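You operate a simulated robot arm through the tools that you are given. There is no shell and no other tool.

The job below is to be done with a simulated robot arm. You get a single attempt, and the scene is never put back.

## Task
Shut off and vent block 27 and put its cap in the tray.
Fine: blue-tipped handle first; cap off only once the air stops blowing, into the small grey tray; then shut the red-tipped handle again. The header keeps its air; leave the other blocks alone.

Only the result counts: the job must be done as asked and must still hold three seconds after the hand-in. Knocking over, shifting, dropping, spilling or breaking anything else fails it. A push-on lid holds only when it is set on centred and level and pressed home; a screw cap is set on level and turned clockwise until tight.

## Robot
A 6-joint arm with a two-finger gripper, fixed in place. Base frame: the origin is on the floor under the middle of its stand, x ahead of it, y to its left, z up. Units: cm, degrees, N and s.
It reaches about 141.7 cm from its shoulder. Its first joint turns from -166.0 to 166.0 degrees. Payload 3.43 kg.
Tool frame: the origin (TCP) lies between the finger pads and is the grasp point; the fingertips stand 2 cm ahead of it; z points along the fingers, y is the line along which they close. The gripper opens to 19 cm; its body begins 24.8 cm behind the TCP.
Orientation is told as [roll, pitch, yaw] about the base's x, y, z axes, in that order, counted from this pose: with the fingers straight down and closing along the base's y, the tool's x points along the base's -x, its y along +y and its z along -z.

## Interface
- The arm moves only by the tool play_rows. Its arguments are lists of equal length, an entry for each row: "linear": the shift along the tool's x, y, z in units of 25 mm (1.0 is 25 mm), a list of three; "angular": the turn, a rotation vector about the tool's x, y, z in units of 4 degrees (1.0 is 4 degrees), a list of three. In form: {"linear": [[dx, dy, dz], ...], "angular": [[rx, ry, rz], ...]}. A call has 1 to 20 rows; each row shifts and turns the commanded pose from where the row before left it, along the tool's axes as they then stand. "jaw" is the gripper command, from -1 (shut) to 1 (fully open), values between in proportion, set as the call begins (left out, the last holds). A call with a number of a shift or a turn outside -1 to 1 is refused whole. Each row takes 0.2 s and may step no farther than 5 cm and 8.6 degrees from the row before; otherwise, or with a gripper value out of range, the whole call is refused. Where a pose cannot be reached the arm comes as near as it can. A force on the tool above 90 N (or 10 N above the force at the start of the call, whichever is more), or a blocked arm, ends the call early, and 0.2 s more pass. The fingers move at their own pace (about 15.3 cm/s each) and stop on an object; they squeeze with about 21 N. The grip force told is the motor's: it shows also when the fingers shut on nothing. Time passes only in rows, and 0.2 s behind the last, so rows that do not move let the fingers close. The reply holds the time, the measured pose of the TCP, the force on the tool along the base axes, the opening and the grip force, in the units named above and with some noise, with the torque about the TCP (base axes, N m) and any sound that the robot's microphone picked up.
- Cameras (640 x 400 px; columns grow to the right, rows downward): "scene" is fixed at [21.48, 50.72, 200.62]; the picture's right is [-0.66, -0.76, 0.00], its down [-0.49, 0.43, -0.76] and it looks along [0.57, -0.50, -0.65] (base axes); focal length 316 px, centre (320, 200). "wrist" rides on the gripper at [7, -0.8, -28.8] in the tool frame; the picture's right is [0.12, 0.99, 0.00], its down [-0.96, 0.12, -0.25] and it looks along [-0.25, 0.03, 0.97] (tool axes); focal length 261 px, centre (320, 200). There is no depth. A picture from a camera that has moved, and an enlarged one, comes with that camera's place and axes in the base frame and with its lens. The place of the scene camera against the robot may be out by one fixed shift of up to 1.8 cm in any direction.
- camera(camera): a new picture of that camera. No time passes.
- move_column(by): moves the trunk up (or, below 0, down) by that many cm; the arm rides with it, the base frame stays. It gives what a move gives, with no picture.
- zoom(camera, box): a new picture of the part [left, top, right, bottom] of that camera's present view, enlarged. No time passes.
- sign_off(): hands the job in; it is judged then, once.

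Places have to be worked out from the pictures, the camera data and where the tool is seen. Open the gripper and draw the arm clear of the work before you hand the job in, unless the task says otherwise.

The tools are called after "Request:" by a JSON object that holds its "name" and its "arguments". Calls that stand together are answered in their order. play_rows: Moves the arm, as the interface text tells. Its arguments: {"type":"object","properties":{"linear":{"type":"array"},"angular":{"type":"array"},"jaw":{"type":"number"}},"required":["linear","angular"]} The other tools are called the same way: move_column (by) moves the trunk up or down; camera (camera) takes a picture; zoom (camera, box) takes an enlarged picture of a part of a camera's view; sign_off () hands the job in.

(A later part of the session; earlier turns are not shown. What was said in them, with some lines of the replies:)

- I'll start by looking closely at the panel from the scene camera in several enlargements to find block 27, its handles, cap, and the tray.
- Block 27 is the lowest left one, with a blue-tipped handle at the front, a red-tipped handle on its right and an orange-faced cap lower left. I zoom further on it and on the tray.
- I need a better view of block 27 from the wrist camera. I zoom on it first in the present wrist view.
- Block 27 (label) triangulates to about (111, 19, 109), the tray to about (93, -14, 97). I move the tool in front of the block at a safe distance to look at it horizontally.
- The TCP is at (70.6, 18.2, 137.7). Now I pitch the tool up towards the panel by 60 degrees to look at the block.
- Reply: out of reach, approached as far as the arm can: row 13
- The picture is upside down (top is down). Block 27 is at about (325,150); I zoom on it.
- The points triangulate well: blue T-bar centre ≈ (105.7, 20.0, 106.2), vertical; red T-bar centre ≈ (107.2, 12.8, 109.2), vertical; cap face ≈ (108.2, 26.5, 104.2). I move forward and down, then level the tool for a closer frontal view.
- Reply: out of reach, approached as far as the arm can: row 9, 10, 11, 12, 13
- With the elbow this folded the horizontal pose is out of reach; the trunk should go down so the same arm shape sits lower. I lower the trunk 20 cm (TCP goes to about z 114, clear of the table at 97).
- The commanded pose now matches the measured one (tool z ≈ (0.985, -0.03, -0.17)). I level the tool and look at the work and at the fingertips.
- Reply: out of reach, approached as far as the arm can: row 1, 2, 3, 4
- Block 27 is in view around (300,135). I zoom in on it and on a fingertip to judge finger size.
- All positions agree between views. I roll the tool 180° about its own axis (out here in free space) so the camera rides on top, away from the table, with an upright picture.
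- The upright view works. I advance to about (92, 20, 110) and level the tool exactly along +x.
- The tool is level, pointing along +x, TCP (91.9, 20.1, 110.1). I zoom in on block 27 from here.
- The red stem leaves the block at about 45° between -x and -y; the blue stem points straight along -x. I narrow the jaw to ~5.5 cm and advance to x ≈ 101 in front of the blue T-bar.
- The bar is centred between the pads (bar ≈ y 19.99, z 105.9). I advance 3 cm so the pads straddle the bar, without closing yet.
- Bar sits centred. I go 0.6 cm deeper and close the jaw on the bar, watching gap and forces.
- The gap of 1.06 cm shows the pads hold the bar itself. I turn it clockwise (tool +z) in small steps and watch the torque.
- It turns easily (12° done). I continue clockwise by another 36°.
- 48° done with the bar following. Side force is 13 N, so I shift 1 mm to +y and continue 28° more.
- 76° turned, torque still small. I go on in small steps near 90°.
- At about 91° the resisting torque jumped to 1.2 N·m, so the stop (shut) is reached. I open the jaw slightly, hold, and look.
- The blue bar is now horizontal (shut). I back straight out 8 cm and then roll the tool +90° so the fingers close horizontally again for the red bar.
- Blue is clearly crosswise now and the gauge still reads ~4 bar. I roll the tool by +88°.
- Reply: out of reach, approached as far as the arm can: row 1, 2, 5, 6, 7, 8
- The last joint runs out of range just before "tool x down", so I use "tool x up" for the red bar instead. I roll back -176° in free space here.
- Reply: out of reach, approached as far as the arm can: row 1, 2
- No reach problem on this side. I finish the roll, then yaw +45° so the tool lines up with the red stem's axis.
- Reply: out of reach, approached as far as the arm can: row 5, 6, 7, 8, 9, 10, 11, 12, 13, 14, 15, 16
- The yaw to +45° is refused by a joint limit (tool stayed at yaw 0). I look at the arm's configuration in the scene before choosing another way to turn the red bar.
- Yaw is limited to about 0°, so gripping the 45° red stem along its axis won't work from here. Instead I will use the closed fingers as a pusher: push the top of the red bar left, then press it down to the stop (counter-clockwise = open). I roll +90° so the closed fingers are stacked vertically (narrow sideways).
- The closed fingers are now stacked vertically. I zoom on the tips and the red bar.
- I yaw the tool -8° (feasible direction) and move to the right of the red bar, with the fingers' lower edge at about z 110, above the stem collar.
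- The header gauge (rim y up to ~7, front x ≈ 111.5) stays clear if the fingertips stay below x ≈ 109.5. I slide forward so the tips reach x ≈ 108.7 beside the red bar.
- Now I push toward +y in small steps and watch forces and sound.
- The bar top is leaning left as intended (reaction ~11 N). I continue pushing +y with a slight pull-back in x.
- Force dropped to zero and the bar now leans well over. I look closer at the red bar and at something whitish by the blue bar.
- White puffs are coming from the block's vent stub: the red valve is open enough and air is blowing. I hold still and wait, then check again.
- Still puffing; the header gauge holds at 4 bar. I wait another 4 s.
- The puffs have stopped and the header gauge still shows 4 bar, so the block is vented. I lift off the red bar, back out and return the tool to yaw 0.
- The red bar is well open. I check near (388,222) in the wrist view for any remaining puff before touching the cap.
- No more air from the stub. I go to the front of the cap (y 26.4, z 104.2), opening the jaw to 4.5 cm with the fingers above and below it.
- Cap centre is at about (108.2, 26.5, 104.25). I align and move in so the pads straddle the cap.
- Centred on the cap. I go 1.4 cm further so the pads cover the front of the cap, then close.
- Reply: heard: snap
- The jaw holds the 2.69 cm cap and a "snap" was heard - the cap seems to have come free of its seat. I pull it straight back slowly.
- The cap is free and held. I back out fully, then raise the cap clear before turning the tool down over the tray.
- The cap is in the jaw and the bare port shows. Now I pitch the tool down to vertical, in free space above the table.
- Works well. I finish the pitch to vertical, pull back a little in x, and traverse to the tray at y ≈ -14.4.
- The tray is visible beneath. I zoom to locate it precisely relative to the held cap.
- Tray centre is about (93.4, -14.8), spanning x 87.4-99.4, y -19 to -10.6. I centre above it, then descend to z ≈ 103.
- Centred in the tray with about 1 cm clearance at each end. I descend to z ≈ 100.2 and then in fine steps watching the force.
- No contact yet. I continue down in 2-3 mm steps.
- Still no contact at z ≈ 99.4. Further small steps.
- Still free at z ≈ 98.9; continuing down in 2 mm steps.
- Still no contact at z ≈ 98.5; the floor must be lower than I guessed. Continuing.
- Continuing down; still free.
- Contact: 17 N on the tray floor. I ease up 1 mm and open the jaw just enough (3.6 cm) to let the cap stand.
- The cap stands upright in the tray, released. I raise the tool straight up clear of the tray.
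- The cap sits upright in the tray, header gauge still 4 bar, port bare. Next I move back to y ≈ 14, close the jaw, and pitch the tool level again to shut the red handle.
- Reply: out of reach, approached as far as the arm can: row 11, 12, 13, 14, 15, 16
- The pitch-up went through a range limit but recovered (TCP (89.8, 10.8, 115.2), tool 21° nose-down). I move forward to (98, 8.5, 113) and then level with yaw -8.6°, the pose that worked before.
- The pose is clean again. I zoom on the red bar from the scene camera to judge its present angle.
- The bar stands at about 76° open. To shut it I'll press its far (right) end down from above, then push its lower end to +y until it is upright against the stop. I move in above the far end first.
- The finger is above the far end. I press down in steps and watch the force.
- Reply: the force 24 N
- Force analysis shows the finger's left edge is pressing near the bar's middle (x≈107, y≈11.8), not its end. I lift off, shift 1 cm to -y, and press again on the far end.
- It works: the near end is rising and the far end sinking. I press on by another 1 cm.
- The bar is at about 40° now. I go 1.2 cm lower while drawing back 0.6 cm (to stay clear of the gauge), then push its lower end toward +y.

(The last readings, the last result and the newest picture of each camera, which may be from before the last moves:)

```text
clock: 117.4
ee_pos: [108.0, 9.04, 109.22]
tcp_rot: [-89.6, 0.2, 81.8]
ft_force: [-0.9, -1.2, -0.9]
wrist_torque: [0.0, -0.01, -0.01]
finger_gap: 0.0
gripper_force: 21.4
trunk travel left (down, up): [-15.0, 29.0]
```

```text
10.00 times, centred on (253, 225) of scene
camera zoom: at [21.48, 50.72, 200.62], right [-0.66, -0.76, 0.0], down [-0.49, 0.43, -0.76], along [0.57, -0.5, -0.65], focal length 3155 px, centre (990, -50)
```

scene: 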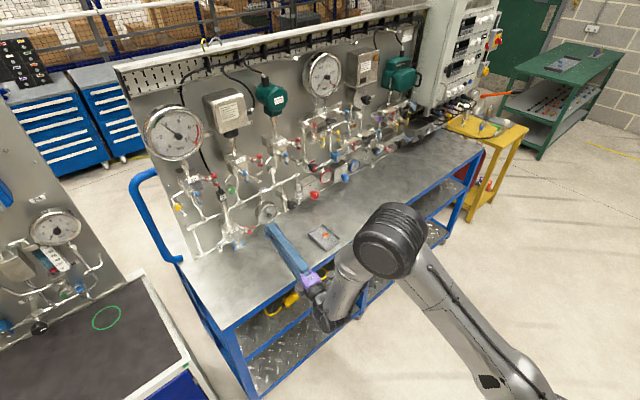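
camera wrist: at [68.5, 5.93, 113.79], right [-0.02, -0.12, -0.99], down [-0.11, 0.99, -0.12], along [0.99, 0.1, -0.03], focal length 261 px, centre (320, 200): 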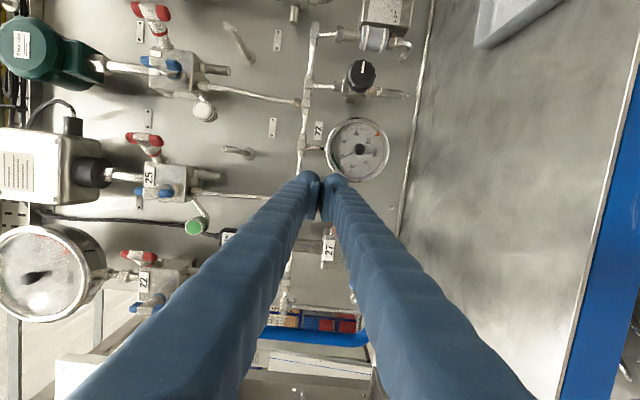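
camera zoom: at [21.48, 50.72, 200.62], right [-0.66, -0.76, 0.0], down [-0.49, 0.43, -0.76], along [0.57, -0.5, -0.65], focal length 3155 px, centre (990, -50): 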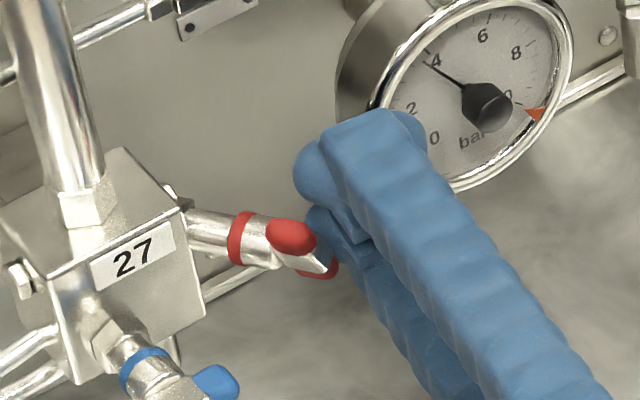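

Now I push toward +y in small steps with the full height of the stacked fingers.

Request:
{"name": "play_rows", "arguments": {"linear": [[-0.158, 0.053, -0.023], [-0.158, 0.053, -0.023], [-0.158, 0.053, -0.023], [0, 0, 0]], "angular": [[0, 0, 0], [0, 0, 0], [0, 0, 0], [0, 0, 0]]}}

Request:
{"name": "zoom", "arguments": {"camera": "scene", "box": [229, 205, 277, 245]}}

```text
clock: 118.4
ee_pos: [107.76, 9.66, 108.91]
tcp_rot: [-89.6, -0.1, 81.4]
ft_force: [-12.4, -38.3, -4.5]
wrist_torque: [-0.71, 0.53, 0.37]
finger_gap: 0.01
gripper_force: 20.8
trunk travel left (down, up): [-15.0, 29.0]
```

```text
10.00 times, centred on (253, 225) of scene
camera zoom: at [21.48, 50.72, 200.62], right [-0.66, -0.76, 0.0], down [-0.49, 0.43, -0.76], along [0.57, -0.5, -0.65], focal length 3155 px, centre (990, -50)
```

zoom: 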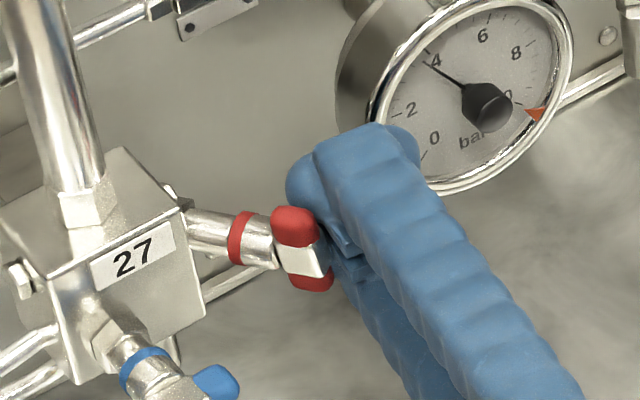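

The bar is nearly upright but about 10-15° short; the push is too high and partly along the stem. I back off slightly, go 1 cm lower for more leverage, and push the lower end diagonally (+y, -x).

Request:
{"name": "play_rows", "arguments": {"linear": [[0.35, 0, 0.1], [0, 0.4, 0], [0, 0, 0]], "angular": [[0, 0, 0], [0, 0, 0], [0, 0, 0]]}}

Request:
{"name": "zoom", "arguments": {"camera": "scene", "box": [229, 205, 277, 245]}}

```text
clock: 119.2
ee_pos: [108.26, 9.6, 107.98]
tcp_rot: [-89.5, 0.1, 81.9]
ft_force: [0.3, -0.1, 0.3]
wrist_torque: [0.04, 0.07, 0.06]
finger_gap: 0.0
gripper_force: 21.0
trunk travel left (down, up): [-15.0, 29.0]
```

```text
10.00 times, centred on (253, 225) of scene
camera zoom: at [21.48, 50.72, 200.62], right [-0.66, -0.76, 0.0], down [-0.49, 0.43, -0.76], along [0.57, -0.5, -0.65], focal length 3155 px, centre (990, -50)
```

zoom: 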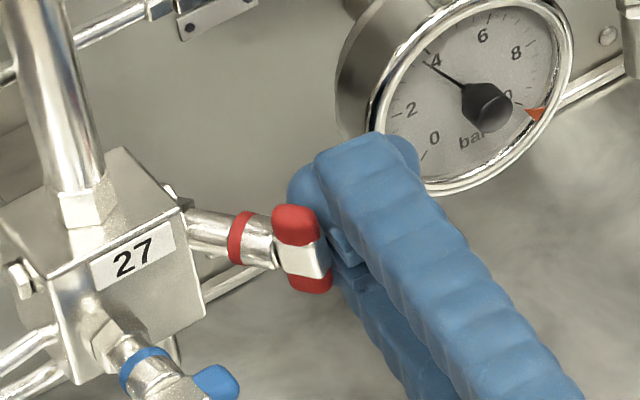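

Now the diagonal push at the lower end.

Request:
{"name": "play_rows", "arguments": {"linear": [[-0.144, 0, -0.122], [-0.144, 0, -0.122], [-0.144, 0, -0.122], [0, 0, 0]], "angular": [[0, 0, 0], [0, 0, 0], [0, 0, 0], [0, 0, 0]]}}

Request:
{"name": "zoom", "arguments": {"camera": "scene", "box": [229, 205, 277, 245]}}

```text
clock: 120.2
ee_pos: [107.55, 9.71, 107.95]
tcp_rot: [-89.5, 0.0, 81.2]
ft_force: [11.6, -46.2, -1.7]
wrist_torque: [-0.06, -0.03, -0.08]
finger_gap: 0.57
gripper_force: 35.0
trunk travel left (down, up): [-15.0, 29.0]
```

```text
10.00 times, centred on (253, 225) of scene
camera zoom: at [21.48, 50.72, 200.62], right [-0.66, -0.76, 0.0], down [-0.49, 0.43, -0.76], along [0.57, -0.5, -0.65], focal length 3155 px, centre (990, -50)
```

zoom: 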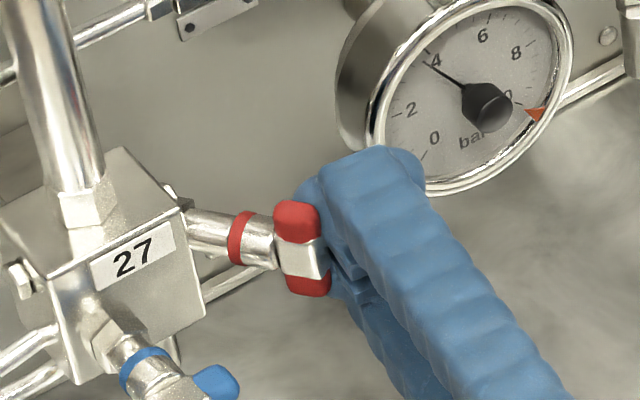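

The bar now stands upright and both fingers press on it evenly (46 N, no moment). I back off and compare with the original picture.

Request:
{"name": "play_rows", "arguments": {"linear": [[0.35, 0, 0.05], [0.2, 0, 0.0], [0.114, 0, -0.792], [0.114, 0, -0.792], [0.114, 0, -0.792], [0.114, 0, -0.792], [0.114, 0, -0.792], [0, 0, 0]], "angular": [[0, 0, 0], [0, 0, 0], [0, 0, 0], [0, 0, 0], [0, 0, 0], [0, 0, 0], [0, 0, 0], [0, 0, 0]]}}

Request:
{"name": "zoom", "arguments": {"camera": "scene", "box": [205, 210, 269, 260]}}

Request:
{"name": "zoom", "arguments": {"camera": "scene", "box": [217, 222, 249, 247]}}

Request:
{"name": "zoom", "arguments": {"camera": "scene", "box": [235, 215, 267, 240]}}

Request:
{"name": "camera", "arguments": {"camera": "wrist"}}

```text
clock: 122.0
ee_pos: [97.36, 9.17, 108.18]
tcp_rot: [-89.6, 0.3, 81.7]
ft_force: [0.2, -0.5, 0.6]
wrist_torque: [0.04, 0.0, -0.01]
finger_gap: 0.0
gripper_force: 34.7
trunk travel left (down, up): [-15.0, 29.0]
```

```text
8.00 times, centred on (237, 235) of scene
camera zoom: at [21.48, 50.72, 200.62], right [-0.66, -0.76, 0.0], down [-0.49, 0.43, -0.76], along [0.57, -0.5, -0.65], focal length 2524 px, centre (984, -80)
```

zoom: 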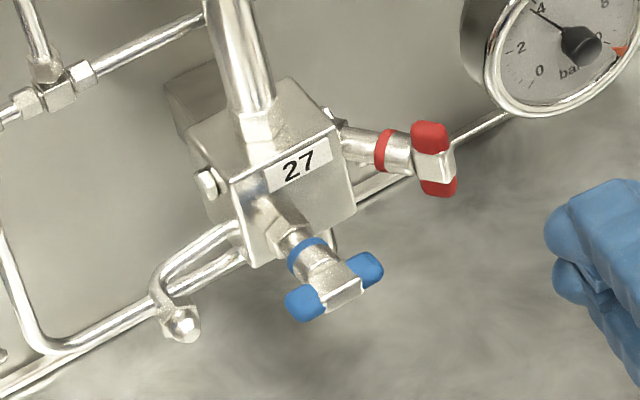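

```text
16.00 times, centred on (233, 234) of scene
camera zoom: at [21.48, 50.72, 200.62], right [-0.66, -0.76, 0.0], down [-0.49, 0.43, -0.76], along [0.57, -0.5, -0.65], focal length 5048 px, centre (1712, -352)
```

zoom: 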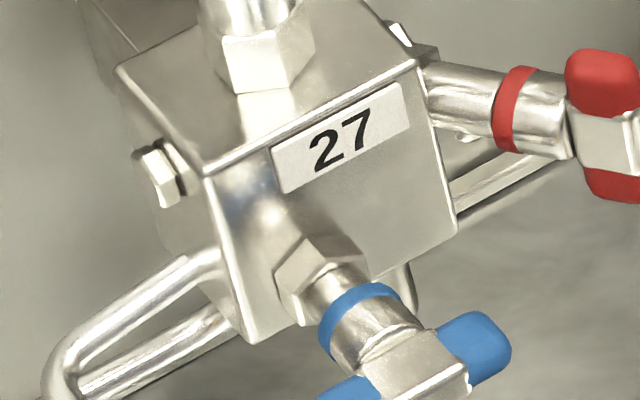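

```text
16.00 times, centred on (251, 228) of scene
camera zoom: at [21.48, 50.72, 200.62], right [-0.66, -0.76, 0.0], down [-0.49, 0.43, -0.76], along [0.57, -0.5, -0.65], focal length 5048 px, centre (1424, -240)
```

zoom: 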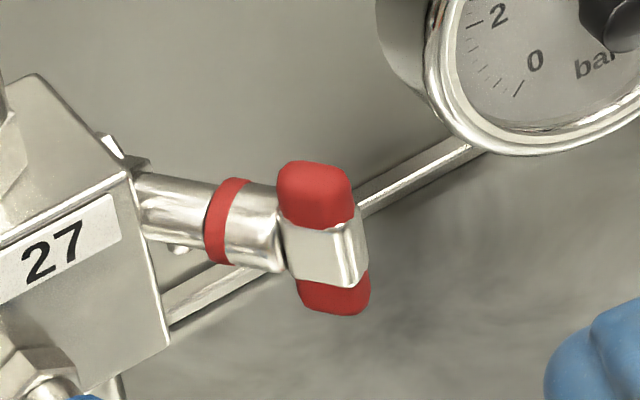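

```text
taken
camera wrist: at [67.86, 6.4, 109.19], right [-0.02, -0.12, -0.99], down [-0.11, 0.99, -0.12], along [0.99, 0.11, -0.04], focal length 261 px, centre (320, 200)
```

wrist: 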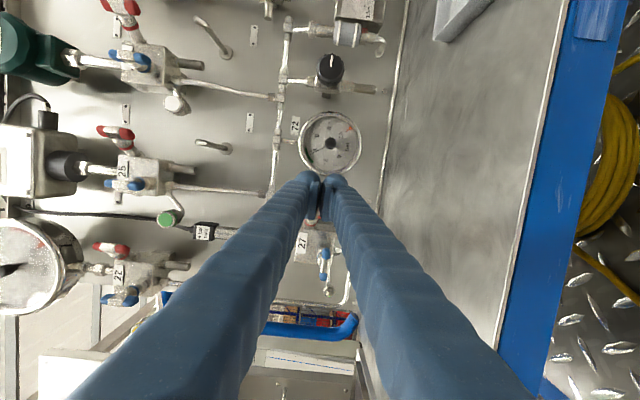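

The red bar is back exactly as in the first picture (upright, shut), blue is crosswise (shut), the port is bare and the header gauge holds 4 bar. I retreat up and back with the tool nosing down, to view the block once more from the wrist camera.

Request:
{"name": "play_rows", "arguments": {"linear": [[0, -0.4, -0.4], [0, -0.4, -0.4], [0, -0.4, -0.4], [0, -0.4, -0.4], [0, -0.4, -0.4], [0, -0.4, -0.4], [0, -0.4, -0.4], [0, -0.4, -0.4], [0, 0, 0]], "angular": [[-0.9, 0, 0], [-0.9, 0, 0], [-0.9, 0, 0], [-0.9, 0, 0], [-0.9, 0, 0], [-0.9, 0, 0], [-0.9, 0, 0], [-0.9, 0, 0], [0, 0, 0]]}}

Request:
{"name": "camera", "arguments": {"camera": "wrist"}}

Request:
{"name": "camera", "arguments": {"camera": "scene"}}

```text
clock: 124.0
ee_pos: [91.36, 9.97, 117.33]
tcp_rot: [-60.8, 0.1, 81.9]
ft_force: [-1.2, -0.3, 0.5]
wrist_torque: [0.01, -0.02, 0.01]
finger_gap: 0.0
gripper_force: 34.1
trunk travel left (down, up): [-15.0, 29.0]
```

```text
taken
camera wrist: at [65.86, 6.68, 132.18], right [-0.5, -0.05, -0.87], down [-0.13, 0.99, 0.02], along [0.86, 0.12, -0.5], focal length 261 px, centre (320, 200)
```

wrist: 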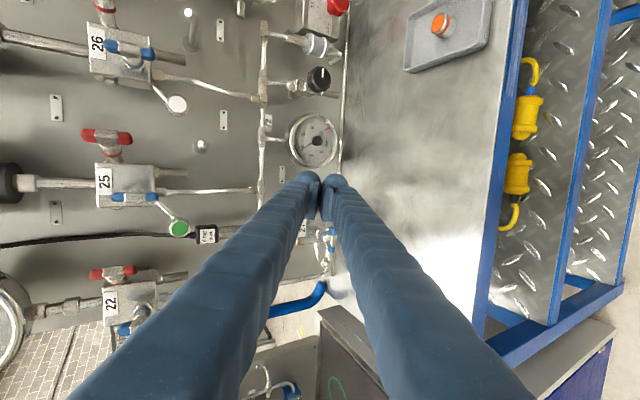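

```text
taken
```

scene: 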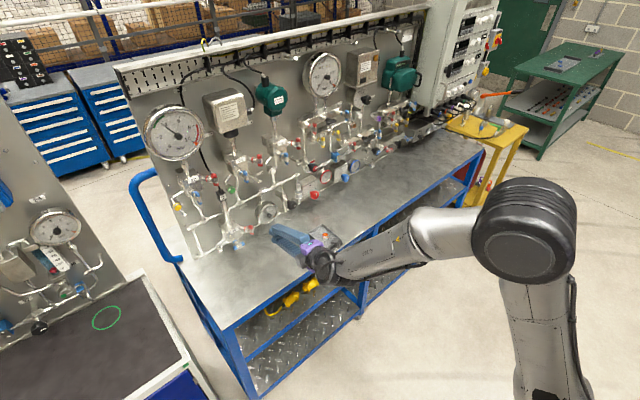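

I open the gripper here in free space, which also clears the view of block 27 between the fingers.

Request:
{"name": "play_rows", "arguments": {"linear": [[0, 0, -0.4], [0, 0, -0.4], [0, 0, 0], [0, 0, 0], [0, 0, 0]], "angular": [[0, 0, 0], [0, 0, 0], [0, 0, 0], [0, 0, 0], [0, 0, 0]], "jaw": 1}}

Request:
{"name": "camera", "arguments": {"camera": "wrist"}}

Request:
{"name": "zoom", "arguments": {"camera": "wrist", "box": [260, 180, 372, 280]}}

```text
clock: 125.2
ee_pos: [89.59, 10.32, 118.17]
tcp_rot: [-60.9, 0.2, 81.9]
ft_force: [0.6, 0.0, 0.2]
wrist_torque: [0.02, 0.01, 0.03]
finger_gap: 19.01
gripper_force: 0.1
trunk travel left (down, up): [-15.0, 29.0]
```

```text
taken
camera wrist: at [64.12, 7.02, 133.15], right [-0.5, -0.05, -0.87], down [-0.13, 0.99, 0.02], along [0.86, 0.12, -0.5], focal length 261 px, centre (320, 200)
```

wrist: 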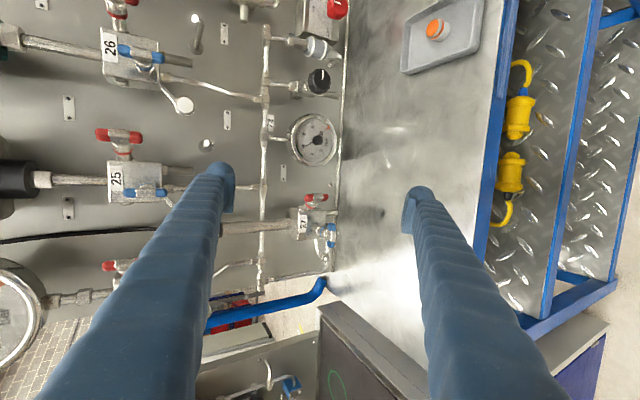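

```text
4.00 times, centred on (316, 230) of wrist
camera zoom: at [64.12, 7.02, 133.15], right [-0.5, -0.05, -0.87], down [-0.13, 0.99, 0.02], along [0.86, 0.12, -0.5], focal length 1043 px, centre (336, 80)
```

zoom: 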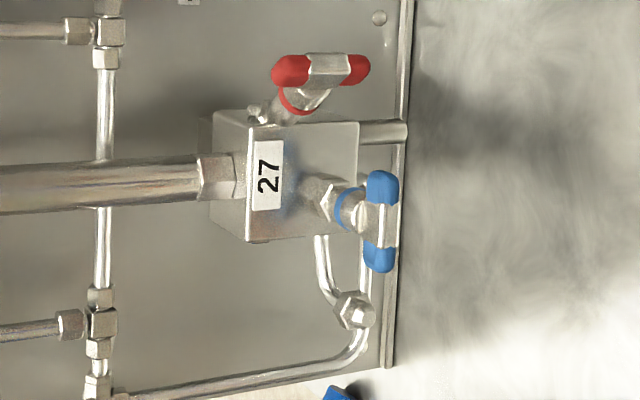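

Let me measure the red bar's uprightness more precisely against block 25's shut red bar.

Request:
{"name": "zoom", "arguments": {"camera": "wrist", "box": [312, 184, 360, 214]}}

Request:
{"name": "zoom", "arguments": {"camera": "wrist", "box": [90, 120, 154, 160]}}

Request:
{"name": "zoom", "arguments": {"camera": "wrist", "box": [390, 0, 502, 80]}}

```text
13.33 times, centred on (336, 199) of wrist
camera zoom: at [64.12, 7.02, 133.15], right [-0.5, -0.05, -0.87], down [-0.13, 0.99, 0.02], along [0.86, 0.12, -0.5], focal length 3475 px, centre (107, 213)
```

zoom: 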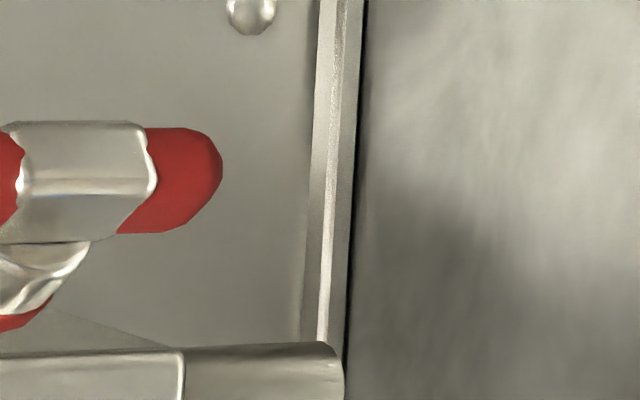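

```text
10.00 times, centred on (122, 140) of wrist
camera zoom: at [64.12, 7.02, 133.15], right [-0.5, -0.05, -0.87], down [-0.13, 0.99, 0.02], along [0.86, 0.12, -0.5], focal length 2606 px, centre (2300, 800)
```

zoom: 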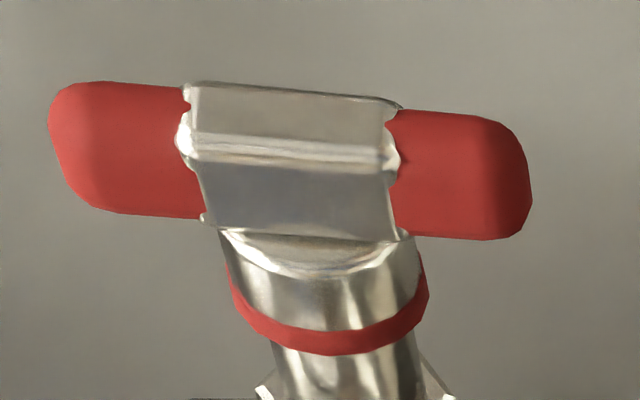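

```text
5.00 times, centred on (446, 40) of wrist
camera zoom: at [64.12, 7.02, 133.15], right [-0.5, -0.05, -0.87], down [-0.13, 0.99, 0.02], along [0.86, 0.12, -0.5], focal length 1303 px, centre (-310, 1000)
```

zoom: 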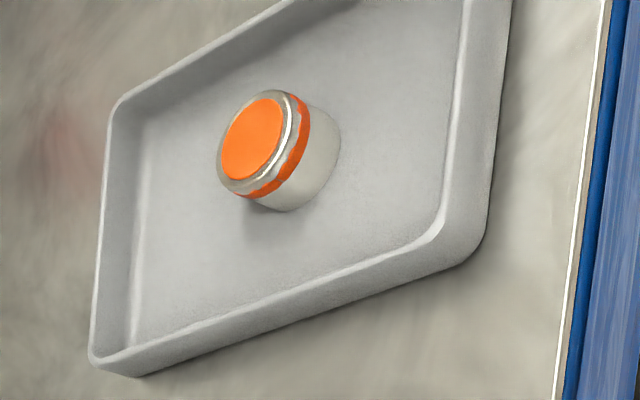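

Request:
{"name": "zoom", "arguments": {"camera": "wrist", "box": [296, 184, 344, 214]}}

```text
13.33 times, centred on (320, 199) of wrist
camera zoom: at [64.12, 7.02, 133.15], right [-0.5, -0.05, -0.87], down [-0.13, 0.99, 0.02], along [0.86, 0.12, -0.5], focal length 3475 px, centre (320, 213)
```

zoom: 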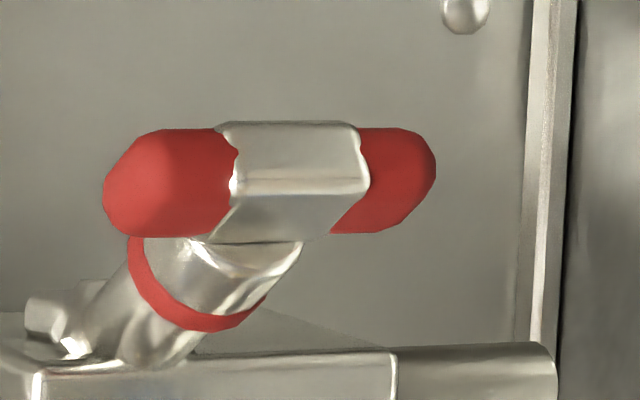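

The red bar is exactly upright (shut), the cap stands in the tray. I raise the trunk 15 cm to draw the open gripper clear of the work, then take a last look.

Request:
{"name": "move_column", "arguments": {"by": 15}}

Request:
{"name": "camera", "arguments": {"camera": "scene"}}

Request:
{"name": "zoom", "arguments": {"camera": "scene", "box": [205, 210, 269, 260]}}

Request:
{"name": "zoom", "arguments": {"camera": "scene", "box": [290, 200, 370, 265]}}

Request:
{"name": "camera", "arguments": {"camera": "wrist"}}

```text
clock: 126.9
ee_pos: [89.7, 10.39, 133.35]
tcp_rot: [-60.8, 0.2, 81.8]
ft_force: [0.3, 0.1, -0.1]
wrist_torque: [0.0, 0.0, -0.01]
finger_gap: 19.0
gripper_force: 0.0
trunk travel left (down, up): [-30.0, 14.0]
```

```text
taken
```

scene: 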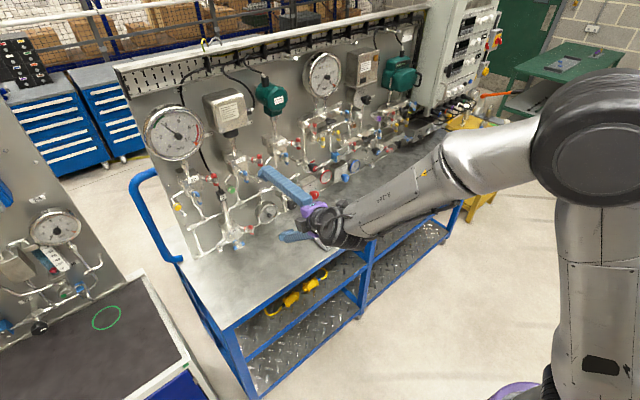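

```text
8.00 times, centred on (237, 235) of scene
camera zoom: at [21.48, 50.72, 200.62], right [-0.66, -0.76, 0.0], down [-0.49, 0.43, -0.76], along [0.57, -0.5, -0.65], focal length 2524 px, centre (984, -80)
```

zoom: 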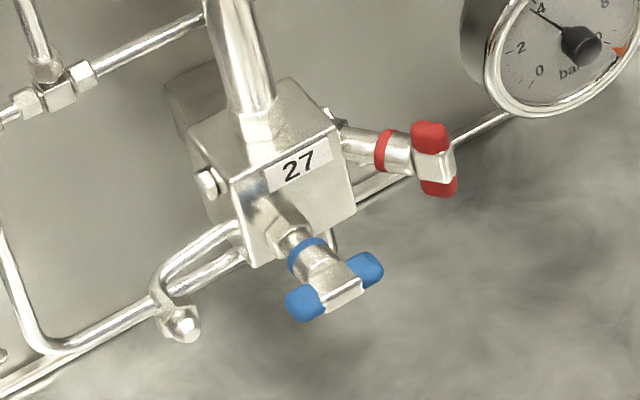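

```text
6.15 times, centred on (330, 232) of scene
camera zoom: at [21.48, 50.72, 200.62], right [-0.66, -0.76, 0.0], down [-0.49, 0.43, -0.76], along [0.57, -0.5, -0.65], focal length 1941 px, centre (258, 0)
```

zoom: 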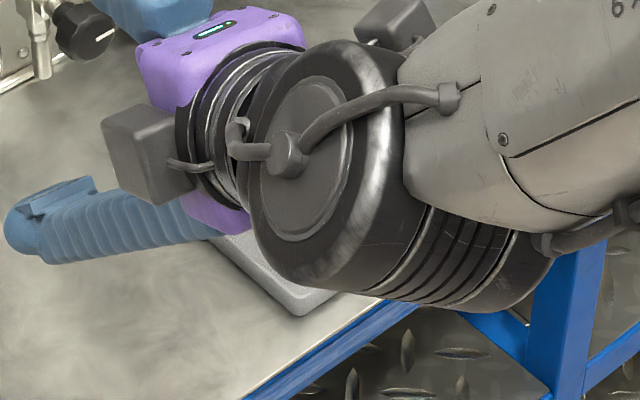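

```text
taken
camera wrist: at [64.15, 7.04, 148.12], right [-0.5, -0.05, -0.87], down [-0.13, 0.99, 0.02], along [0.86, 0.12, -0.5], focal length 261 px, centre (320, 200)
```

wrist: 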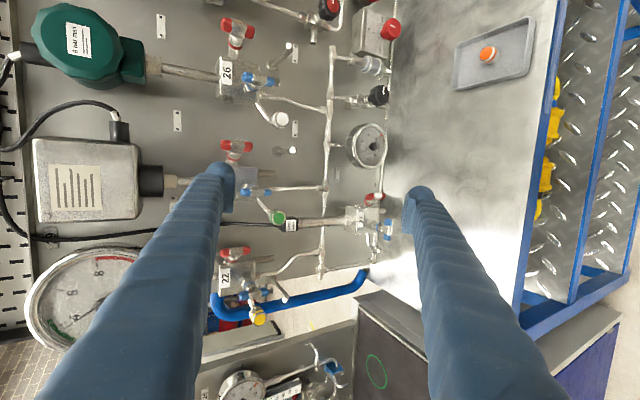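

Blue is shut, red is shut again, the block is vented with no air blowing, the cap stands in the grey tray, the header gauge reads 4 bar, and the open gripper is clear. I hand the job in.

Request:
{"name": "sign_off", "arguments": {}}

```text
The job is handed in.
```

Block 27 is shut off and vented, its cap is in the small grey tray, and I handed the job in. The tool only confirmed the hand-in, so I have no verdict on the result yet.

- **Blue-tipped handle:** turned clockwise about 90° until it hit its stop. It now sits crosswise, shut.
- **Venting:** with the red-tipped handle opened most of the way, air puffed from the block's vent stub and then stopped by itself. I went to the cap only after that.
- **Cap:** it came free with a "snap" when the gripper closed on it. It stands upright in the tray.
- **Red-tipped handle:** pushed back upright. It matches its original position in the scene picture, so it is shut again.
- **Header:** the gauge read 4 bar in every check, including the last one before hand-in.
- **Other blocks:** I did not touch any of them or move the tray.

The arm could not turn far enough to grip the red-tipped handle along its stem, so I moved it with the closed fingers instead. That meant pushing against the handle with up to about 46 N.

The gripper is open and clear of the bench.
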